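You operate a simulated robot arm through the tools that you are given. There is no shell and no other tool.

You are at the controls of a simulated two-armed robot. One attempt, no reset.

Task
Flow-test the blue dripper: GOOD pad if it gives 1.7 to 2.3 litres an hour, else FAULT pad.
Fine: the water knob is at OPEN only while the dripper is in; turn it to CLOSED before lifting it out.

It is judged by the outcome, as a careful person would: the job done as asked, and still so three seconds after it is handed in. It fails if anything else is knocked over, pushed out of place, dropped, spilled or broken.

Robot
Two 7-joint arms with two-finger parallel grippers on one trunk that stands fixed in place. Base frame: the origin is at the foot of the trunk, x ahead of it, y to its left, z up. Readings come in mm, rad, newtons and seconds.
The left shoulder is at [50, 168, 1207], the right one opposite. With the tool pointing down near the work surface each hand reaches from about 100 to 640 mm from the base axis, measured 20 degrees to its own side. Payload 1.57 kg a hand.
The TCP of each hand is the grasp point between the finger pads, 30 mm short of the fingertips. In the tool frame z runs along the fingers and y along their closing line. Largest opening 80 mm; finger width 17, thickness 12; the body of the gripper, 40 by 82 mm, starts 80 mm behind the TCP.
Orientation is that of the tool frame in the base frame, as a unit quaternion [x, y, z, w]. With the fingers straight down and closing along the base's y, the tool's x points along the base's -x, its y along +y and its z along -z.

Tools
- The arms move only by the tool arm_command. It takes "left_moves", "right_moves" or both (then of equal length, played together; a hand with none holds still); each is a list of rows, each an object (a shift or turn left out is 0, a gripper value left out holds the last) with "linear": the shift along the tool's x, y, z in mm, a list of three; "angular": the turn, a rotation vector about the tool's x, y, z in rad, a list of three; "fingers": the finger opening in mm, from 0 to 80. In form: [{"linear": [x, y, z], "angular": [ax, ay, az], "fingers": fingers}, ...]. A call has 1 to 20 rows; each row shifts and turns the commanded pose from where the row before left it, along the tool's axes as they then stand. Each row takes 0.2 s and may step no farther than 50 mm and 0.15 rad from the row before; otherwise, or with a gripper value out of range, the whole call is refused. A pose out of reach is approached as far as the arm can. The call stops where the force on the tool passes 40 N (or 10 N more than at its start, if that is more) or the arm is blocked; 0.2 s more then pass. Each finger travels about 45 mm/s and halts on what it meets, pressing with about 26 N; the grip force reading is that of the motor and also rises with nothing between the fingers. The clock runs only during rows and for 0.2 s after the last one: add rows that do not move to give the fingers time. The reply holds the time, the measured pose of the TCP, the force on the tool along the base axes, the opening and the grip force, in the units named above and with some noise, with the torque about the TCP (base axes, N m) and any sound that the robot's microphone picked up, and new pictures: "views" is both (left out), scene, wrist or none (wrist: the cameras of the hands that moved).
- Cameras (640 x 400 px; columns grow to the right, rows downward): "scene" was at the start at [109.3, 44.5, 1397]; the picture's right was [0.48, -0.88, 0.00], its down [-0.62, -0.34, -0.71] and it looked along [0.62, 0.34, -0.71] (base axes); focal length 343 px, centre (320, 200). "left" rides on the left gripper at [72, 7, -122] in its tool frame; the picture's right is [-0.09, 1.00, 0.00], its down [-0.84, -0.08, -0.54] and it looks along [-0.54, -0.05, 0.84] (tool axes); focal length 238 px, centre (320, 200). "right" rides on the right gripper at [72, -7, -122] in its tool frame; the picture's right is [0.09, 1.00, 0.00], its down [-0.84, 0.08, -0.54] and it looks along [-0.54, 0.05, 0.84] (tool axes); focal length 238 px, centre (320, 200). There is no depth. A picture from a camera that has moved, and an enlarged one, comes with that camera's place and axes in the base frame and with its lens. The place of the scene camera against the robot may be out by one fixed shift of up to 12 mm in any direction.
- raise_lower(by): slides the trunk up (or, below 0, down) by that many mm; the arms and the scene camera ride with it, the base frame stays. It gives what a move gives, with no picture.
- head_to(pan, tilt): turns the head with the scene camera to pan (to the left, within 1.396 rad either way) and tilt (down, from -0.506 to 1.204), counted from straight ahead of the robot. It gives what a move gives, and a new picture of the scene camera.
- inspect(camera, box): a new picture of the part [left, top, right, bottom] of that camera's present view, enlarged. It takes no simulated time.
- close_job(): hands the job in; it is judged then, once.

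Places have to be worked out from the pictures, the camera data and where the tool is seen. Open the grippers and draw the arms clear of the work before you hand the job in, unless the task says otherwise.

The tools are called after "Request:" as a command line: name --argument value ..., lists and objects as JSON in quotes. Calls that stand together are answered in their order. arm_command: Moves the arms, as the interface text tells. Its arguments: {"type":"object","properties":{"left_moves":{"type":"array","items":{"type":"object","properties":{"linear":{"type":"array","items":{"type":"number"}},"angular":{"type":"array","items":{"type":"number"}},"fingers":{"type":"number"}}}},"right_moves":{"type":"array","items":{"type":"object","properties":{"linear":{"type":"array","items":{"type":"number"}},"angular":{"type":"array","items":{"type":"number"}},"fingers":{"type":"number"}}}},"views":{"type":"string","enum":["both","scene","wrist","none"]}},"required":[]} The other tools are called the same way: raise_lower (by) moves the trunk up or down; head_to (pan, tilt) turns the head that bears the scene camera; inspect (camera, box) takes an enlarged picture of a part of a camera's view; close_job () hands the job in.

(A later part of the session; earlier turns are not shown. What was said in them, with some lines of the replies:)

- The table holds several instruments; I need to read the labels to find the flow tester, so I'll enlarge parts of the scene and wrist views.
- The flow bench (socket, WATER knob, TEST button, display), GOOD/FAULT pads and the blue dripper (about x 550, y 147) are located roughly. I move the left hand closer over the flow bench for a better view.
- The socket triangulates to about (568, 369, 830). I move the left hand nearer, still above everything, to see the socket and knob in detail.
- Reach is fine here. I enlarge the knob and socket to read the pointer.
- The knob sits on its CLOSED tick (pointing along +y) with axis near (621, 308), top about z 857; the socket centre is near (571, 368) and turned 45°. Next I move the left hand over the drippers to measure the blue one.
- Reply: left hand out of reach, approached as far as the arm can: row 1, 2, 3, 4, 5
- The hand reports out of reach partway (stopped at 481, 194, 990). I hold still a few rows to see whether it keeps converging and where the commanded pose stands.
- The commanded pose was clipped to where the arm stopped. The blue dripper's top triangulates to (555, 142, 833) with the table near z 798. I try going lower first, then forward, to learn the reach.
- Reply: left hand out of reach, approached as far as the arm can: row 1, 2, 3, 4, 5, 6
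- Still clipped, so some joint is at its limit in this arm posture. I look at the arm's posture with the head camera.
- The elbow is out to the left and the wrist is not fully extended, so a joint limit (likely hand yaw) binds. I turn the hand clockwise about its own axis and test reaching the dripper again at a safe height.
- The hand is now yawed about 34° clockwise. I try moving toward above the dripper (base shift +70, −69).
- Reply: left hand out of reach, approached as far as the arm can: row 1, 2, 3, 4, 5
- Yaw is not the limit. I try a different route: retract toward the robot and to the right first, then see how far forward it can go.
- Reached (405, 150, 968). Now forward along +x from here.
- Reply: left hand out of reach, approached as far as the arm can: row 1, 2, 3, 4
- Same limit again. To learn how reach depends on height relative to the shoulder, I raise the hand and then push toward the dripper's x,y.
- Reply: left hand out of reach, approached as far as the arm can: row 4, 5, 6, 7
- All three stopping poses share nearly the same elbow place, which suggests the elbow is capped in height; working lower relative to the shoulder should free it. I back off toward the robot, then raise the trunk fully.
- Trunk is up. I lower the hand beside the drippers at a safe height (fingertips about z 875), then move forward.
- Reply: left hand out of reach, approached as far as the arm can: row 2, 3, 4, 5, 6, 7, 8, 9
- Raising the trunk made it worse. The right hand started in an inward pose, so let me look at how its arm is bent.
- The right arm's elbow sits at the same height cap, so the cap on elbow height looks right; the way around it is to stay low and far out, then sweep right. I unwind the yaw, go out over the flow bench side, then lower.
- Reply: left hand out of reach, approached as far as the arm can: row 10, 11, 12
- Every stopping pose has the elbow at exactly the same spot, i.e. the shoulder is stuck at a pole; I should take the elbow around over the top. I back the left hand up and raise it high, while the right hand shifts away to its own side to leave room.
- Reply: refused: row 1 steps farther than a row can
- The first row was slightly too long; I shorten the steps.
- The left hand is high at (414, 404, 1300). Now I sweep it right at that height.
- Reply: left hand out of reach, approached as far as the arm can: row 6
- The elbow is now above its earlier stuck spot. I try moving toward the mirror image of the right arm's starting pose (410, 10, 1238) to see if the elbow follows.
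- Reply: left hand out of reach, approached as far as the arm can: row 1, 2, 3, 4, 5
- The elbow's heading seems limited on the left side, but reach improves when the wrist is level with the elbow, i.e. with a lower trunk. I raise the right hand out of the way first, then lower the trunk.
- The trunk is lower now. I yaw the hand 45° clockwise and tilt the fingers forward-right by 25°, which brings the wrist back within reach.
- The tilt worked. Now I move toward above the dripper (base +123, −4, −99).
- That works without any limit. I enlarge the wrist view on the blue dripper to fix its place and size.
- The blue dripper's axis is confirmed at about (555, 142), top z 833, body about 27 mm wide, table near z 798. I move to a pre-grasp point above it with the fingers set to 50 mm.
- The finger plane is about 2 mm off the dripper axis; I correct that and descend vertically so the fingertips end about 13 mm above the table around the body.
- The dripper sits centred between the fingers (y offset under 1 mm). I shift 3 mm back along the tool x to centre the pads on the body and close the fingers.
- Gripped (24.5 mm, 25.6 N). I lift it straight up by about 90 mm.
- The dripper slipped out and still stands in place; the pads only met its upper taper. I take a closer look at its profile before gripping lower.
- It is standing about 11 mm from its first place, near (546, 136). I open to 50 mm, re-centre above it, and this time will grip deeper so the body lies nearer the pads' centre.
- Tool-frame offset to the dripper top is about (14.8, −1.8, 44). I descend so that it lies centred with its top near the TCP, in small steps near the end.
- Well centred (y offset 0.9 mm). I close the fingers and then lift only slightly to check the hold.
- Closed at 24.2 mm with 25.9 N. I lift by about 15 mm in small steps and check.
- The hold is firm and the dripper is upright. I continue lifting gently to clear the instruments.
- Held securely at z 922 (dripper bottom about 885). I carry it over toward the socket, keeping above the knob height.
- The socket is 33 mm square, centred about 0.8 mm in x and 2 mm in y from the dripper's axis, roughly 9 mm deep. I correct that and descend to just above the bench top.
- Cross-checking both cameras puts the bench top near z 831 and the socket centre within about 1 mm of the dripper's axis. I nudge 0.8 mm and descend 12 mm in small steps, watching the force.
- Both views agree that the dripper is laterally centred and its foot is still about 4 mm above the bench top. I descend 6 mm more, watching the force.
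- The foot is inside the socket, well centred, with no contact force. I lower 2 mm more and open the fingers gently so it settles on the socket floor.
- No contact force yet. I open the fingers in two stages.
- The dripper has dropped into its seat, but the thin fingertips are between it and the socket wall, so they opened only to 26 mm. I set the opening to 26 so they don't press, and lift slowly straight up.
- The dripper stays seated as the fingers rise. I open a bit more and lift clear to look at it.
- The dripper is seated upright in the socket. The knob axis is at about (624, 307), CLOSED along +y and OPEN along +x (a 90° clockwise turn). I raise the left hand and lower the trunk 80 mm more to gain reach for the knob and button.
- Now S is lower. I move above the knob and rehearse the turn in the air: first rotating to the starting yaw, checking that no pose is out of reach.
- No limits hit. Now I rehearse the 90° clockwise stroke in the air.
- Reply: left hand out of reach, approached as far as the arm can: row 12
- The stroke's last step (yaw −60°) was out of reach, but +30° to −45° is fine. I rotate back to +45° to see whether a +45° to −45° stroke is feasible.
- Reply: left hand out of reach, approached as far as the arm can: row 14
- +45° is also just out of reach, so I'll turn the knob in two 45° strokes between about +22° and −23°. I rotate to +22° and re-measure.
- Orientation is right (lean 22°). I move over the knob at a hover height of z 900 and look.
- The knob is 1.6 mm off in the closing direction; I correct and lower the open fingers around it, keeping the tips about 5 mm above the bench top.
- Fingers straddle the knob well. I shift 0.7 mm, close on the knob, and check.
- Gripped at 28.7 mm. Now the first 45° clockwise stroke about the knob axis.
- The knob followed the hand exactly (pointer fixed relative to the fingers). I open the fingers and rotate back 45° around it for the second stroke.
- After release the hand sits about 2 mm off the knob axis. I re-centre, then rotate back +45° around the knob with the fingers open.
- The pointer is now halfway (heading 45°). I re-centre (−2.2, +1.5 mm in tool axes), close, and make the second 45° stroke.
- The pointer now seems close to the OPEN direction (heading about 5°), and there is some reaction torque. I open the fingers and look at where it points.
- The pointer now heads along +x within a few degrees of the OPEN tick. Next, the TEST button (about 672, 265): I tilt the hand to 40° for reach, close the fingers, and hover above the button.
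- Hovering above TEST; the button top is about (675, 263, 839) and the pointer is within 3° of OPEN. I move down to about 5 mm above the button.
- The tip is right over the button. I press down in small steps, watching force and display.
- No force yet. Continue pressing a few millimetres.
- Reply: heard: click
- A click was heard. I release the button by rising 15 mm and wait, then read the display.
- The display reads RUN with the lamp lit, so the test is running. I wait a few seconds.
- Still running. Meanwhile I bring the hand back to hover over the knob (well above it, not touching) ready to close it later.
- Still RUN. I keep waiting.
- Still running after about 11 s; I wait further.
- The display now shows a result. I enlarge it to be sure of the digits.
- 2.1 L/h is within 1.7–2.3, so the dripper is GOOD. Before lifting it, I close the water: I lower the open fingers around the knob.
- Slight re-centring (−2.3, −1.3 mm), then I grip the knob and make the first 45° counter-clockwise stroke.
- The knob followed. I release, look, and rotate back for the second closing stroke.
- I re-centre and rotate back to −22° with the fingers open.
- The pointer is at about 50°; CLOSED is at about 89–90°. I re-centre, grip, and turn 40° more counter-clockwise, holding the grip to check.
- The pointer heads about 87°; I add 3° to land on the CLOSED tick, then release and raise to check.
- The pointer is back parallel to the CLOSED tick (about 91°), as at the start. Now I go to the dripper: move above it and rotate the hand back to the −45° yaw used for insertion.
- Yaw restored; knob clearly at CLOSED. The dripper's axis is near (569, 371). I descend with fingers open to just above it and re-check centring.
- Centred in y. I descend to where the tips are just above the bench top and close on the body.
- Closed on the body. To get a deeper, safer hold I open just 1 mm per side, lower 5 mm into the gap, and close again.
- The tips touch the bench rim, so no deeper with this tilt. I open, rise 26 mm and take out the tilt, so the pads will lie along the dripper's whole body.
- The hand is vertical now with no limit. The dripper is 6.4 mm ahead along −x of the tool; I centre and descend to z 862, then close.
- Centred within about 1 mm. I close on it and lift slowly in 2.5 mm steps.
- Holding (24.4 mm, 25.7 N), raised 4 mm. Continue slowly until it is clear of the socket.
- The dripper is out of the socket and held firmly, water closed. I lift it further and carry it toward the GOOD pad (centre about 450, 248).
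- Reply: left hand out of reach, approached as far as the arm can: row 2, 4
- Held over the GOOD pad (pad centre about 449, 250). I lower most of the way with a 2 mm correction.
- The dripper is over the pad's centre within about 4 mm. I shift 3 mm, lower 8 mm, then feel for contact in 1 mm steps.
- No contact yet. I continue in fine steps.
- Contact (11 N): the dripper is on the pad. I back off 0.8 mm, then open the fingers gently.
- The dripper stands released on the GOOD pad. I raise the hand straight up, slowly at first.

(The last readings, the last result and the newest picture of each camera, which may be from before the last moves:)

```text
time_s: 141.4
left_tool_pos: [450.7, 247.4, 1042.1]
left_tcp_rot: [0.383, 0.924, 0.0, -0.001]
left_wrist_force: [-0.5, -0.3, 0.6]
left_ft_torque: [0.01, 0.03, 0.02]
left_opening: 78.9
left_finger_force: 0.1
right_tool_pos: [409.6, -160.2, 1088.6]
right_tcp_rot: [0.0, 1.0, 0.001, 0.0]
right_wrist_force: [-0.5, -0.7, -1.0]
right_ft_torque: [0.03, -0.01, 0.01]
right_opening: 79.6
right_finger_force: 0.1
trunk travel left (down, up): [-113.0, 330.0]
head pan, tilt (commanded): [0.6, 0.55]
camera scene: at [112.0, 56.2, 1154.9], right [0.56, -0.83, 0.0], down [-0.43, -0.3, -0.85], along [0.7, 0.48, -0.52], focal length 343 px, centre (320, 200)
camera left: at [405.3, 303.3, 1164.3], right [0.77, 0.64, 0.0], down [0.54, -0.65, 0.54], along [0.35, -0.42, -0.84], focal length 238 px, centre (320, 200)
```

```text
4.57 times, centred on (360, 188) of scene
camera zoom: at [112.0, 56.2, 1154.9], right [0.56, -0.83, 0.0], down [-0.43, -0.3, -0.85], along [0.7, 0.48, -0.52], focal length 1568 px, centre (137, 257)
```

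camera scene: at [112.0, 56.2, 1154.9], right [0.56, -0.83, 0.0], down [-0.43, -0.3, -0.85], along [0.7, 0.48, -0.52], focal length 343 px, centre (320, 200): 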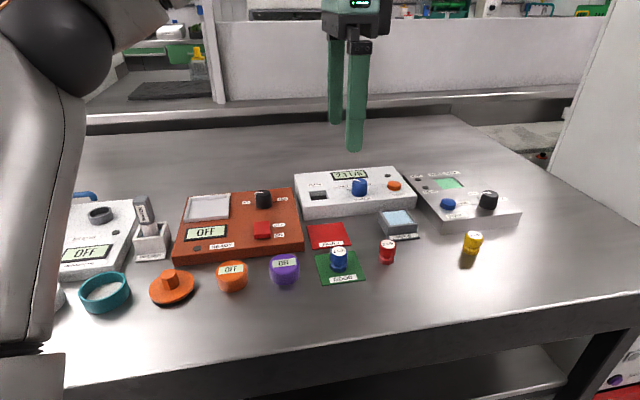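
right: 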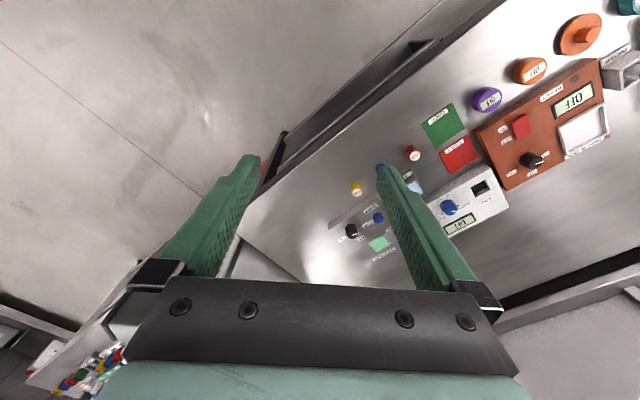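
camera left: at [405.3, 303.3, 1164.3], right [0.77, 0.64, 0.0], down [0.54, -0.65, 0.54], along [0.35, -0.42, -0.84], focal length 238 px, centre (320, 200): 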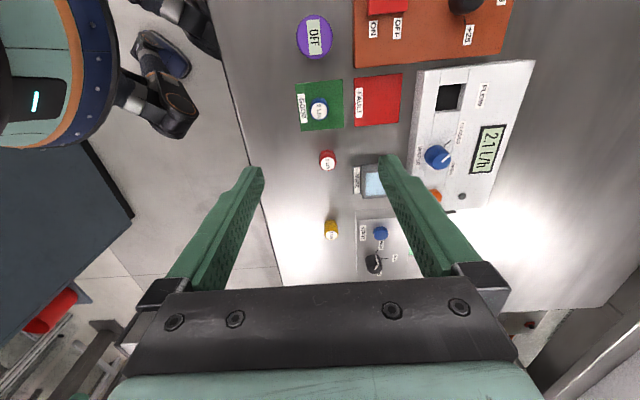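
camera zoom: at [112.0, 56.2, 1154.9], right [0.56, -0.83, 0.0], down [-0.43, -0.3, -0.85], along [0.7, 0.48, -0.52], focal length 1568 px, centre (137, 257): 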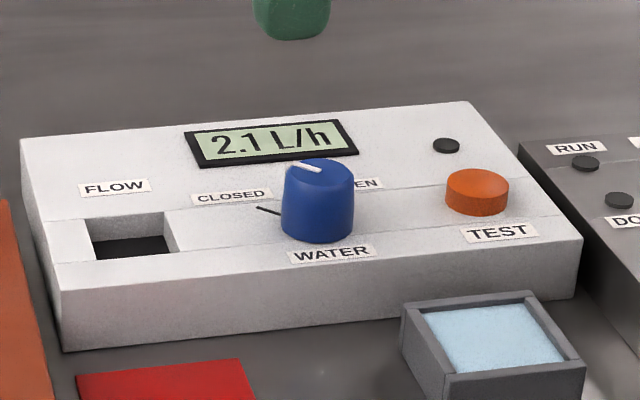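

The dripper stands upright on the GOOD pad, the socket is empty and the knob is at CLOSED. I raise the trunk to draw both arms clear and take a final look at the bench.

Request:
raise_lower --by 250

Request:
head_to --pan 0.6 --tilt 0.75

Request:
inspect --camera "scene" --box '[200, 150, 480, 320]'

```text
time_s: 144.0
left_tool_pos: [452.1, 247.6, 1292.8]
left_tcp_rot: [0.383, 0.924, -0.001, 0.0]
left_wrist_force: [-0.1, -0.2, 0.2]
left_ft_torque: [0.02, 0.02, 0.02]
left_opening: 79.0
left_finger_force: 0.1
right_tool_pos: [410.8, -158.6, 1337.2]
right_tcp_rot: [0.001, 1.0, 0.001, 0.0]
right_wrist_force: [-0.4, 0.5, 0.6]
right_ft_torque: [-0.01, -0.02, 0.01]
right_opening: 80.2
right_finger_force: 0.0
trunk travel left (down, up): [-363.0, 80.0]
head pan, tilt (commanded): [0.6, 0.55]
```

```text
time_s: 144.8
left_tool_pos: [450.6, 247.6, 1290.9]
left_tcp_rot: [0.383, 0.924, 0.0, 0.0]
left_wrist_force: [-0.5, 0.0, -0.3]
left_ft_torque: [-0.04, 0.03, -0.05]
left_opening: 78.9
left_finger_force: 0.1
right_tool_pos: [409.8, -159.3, 1337.5]
right_tcp_rot: [0.0, 1.0, 0.0, 0.0]
right_wrist_force: [-0.2, 0.4, 0.5]
right_ft_torque: [0.02, 0.02, 0.01]
right_opening: 79.7
right_finger_force: 0.0
trunk travel left (down, up): [-363.0, 80.0]
head pan, tilt (commanded): [0.6, 0.75]
camera scene: at [106.3, 52.3, 1387.5], right [0.56, -0.83, 0.0], down [-0.56, -0.39, -0.73], along [0.6, 0.41, -0.68], focal length 343 px, centre (320, 200)
```

scene: 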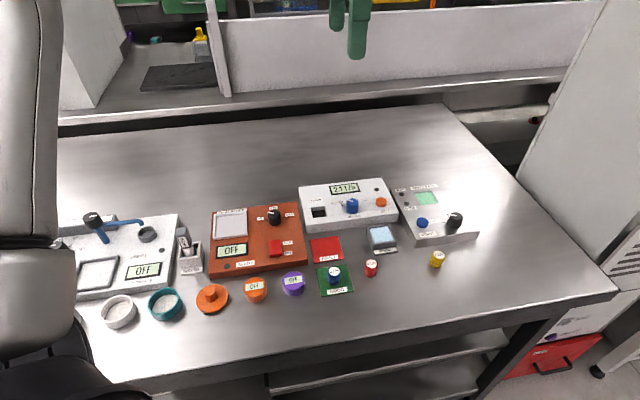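

```text
2.29 times, centred on (340, 235) of scene
camera zoom: at [106.3, 52.3, 1387.5], right [0.56, -0.83, 0.0], down [-0.56, -0.39, -0.73], along [0.6, 0.41, -0.68], focal length 784 px, centre (274, 120)
```

zoom: 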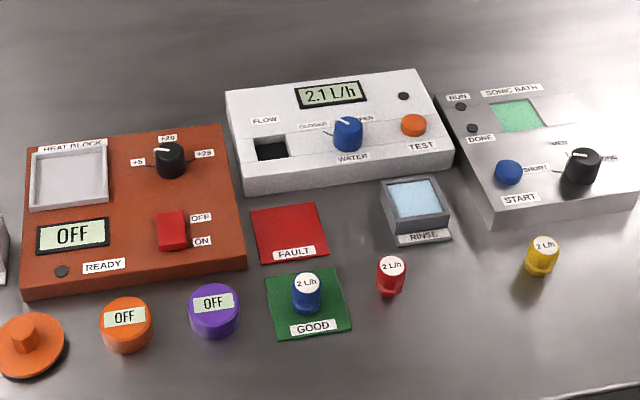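

All looks in order here; I check the far-left items too, as the arm passed near that side.

Request:
head_to --pan 1.0 --tilt 0.9

```text
time_s: 145.6
left_tool_pos: [451.7, 247.5, 1291.4]
left_tcp_rot: [0.383, 0.924, 0.0, 0.0]
left_wrist_force: [0.0, -0.7, 0.1]
left_ft_torque: [-0.03, 0.02, -0.02]
left_opening: 79.1
left_finger_force: 0.1
right_tool_pos: [410.0, -159.5, 1337.7]
right_tcp_rot: [0.0, 1.0, 0.0, 0.0]
right_wrist_force: [-0.4, -0.1, 0.2]
right_ft_torque: [-0.02, 0.01, 0.0]
right_opening: 80.0
right_finger_force: 0.1
trunk travel left (down, up): [-363.0, 80.0]
head pan, tilt (commanded): [1.0, 0.901]
camera scene: at [78.7, 69.0, 1375.6], right [0.84, -0.54, 0.0], down [-0.42, -0.66, -0.62], along [0.34, 0.52, -0.78], focal length 343 px, centre (320, 200)
```

scene: 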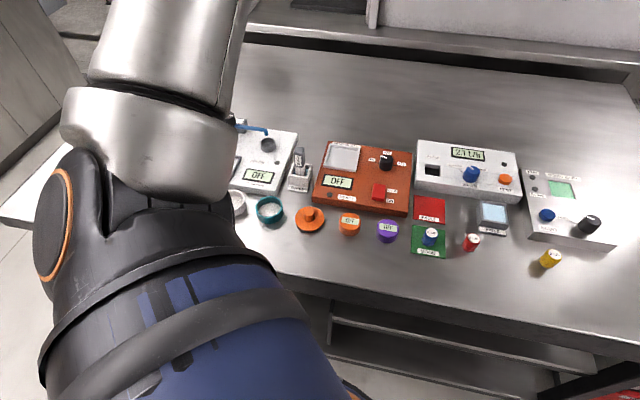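

The arm hides the far-left corner; I pan further to look past it.

Request:
head_to --pan 1.39 --tilt 0.7

Request:
arm_command --left_moves '[{"linear": [28, 28, 0]}, {"linear": [28, 28, 0]}, {"linear": [28, 28, 0]}, {"linear": [0, 0, 0]}]' --views "both"

```text
time_s: 146.5
left_tool_pos: [451.9, 246.9, 1290.9]
left_tcp_rot: [0.382, 0.924, 0.0, 0.0]
left_wrist_force: [0.6, 0.3, -0.4]
left_ft_torque: [0.01, 0.01, -0.01]
left_opening: 79.1
left_finger_force: 0.1
right_tool_pos: [409.9, -158.9, 1337.2]
right_tcp_rot: [0.0, 1.0, 0.001, 0.0]
right_wrist_force: [-1.0, 0.4, 0.4]
right_ft_torque: [0.01, 0.01, 0.0]
right_opening: 79.9
right_finger_force: 0.1
trunk travel left (down, up): [-363.0, 80.0]
head pan, tilt (commanded): [1.389, 0.7]
camera scene: at [53.3, 89.0, 1391.7], right [0.98, -0.18, 0.0], down [-0.12, -0.63, -0.76], along [0.14, 0.75, -0.64], focal length 343 px, centre (320, 200)
```

scene: 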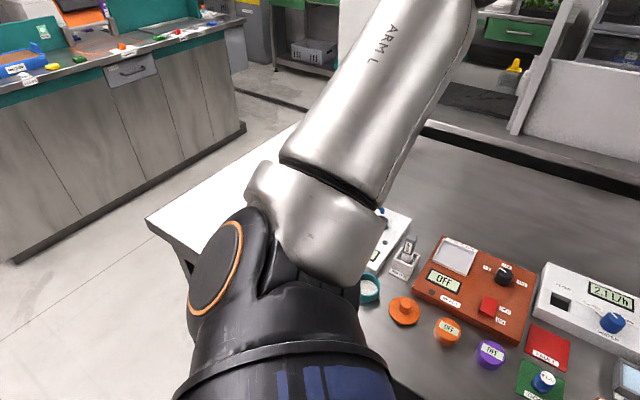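

```text
time_s: 147.5
left_tool_pos: [451.1, 366.9, 1291.1]
left_tcp_rot: [0.383, 0.924, 0.0, 0.0]
left_wrist_force: [0.7, 0.7, -0.1]
left_ft_torque: [0.02, 0.02, -0.01]
left_opening: 79.1
left_finger_force: 0.0
right_tool_pos: [409.0, -159.5, 1337.2]
right_tcp_rot: [-0.001, 1.0, 0.001, 0.0]
right_wrist_force: [-0.3, -0.1, 1.0]
right_ft_torque: [-0.01, 0.0, 0.0]
right_opening: 80.1
right_finger_force: 0.1
trunk travel left (down, up): [-363.0, 80.0]
head pan, tilt (commanded): [1.389, 0.7]
camera scene: at [53.3, 88.6, 1391.8], right [0.98, -0.18, 0.0], down [-0.12, -0.63, -0.77], along [0.14, 0.75, -0.64], focal length 343 px, centre (320, 200)
camera left: at [406.0, 422.3, 1414.1], right [0.77, 0.64, 0.0], down [0.54, -0.65, 0.54], along [0.35, -0.42, -0.84], focal length 238 px, centre (320, 200)
```

scene: 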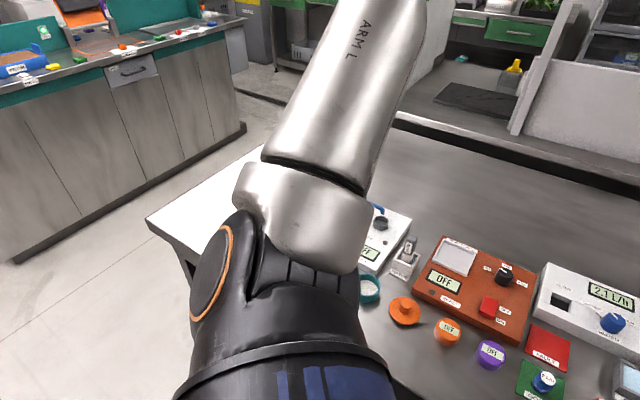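
left: 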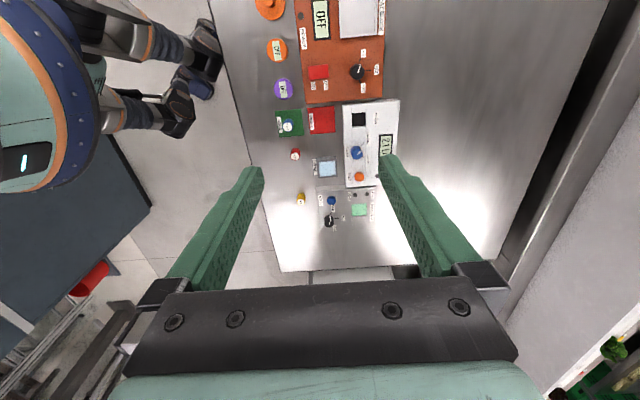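

The visible items are all in place: the blue dripper is upright on GOOD, the water knob is at CLOSED, and both grippers are open and high above the work. The arm still hides the far-left corner, but it stayed well above the table on that side and no unexpected contact was felt. I hand in the job.

Request:
close_job

```text
The job is handed in.
```

I handed in the job with the blue dripper standing on the GOOD pad. The flow test read 2.1 L/h, inside the 1.7 to 2.3 range.

- **Water:** I opened the knob only once the dripper was in the socket. I turned it back to CLOSED before lifting the dripper out, and it was still at CLOSED at the end.
- **First grip slipped:** on the first try the dripper slid out of the fingers as I lifted. It stayed upright on the table, about 11 mm from where it started. I gripped it lower and it held from then on.
- **Not confirmed:** at the end the left arm hid the far-left corner of the table from the camera. The arm did not reach that corner and I felt no unexpected contact. Everything I could see was in place.

Both grippers were open and well above the work when I handed in.
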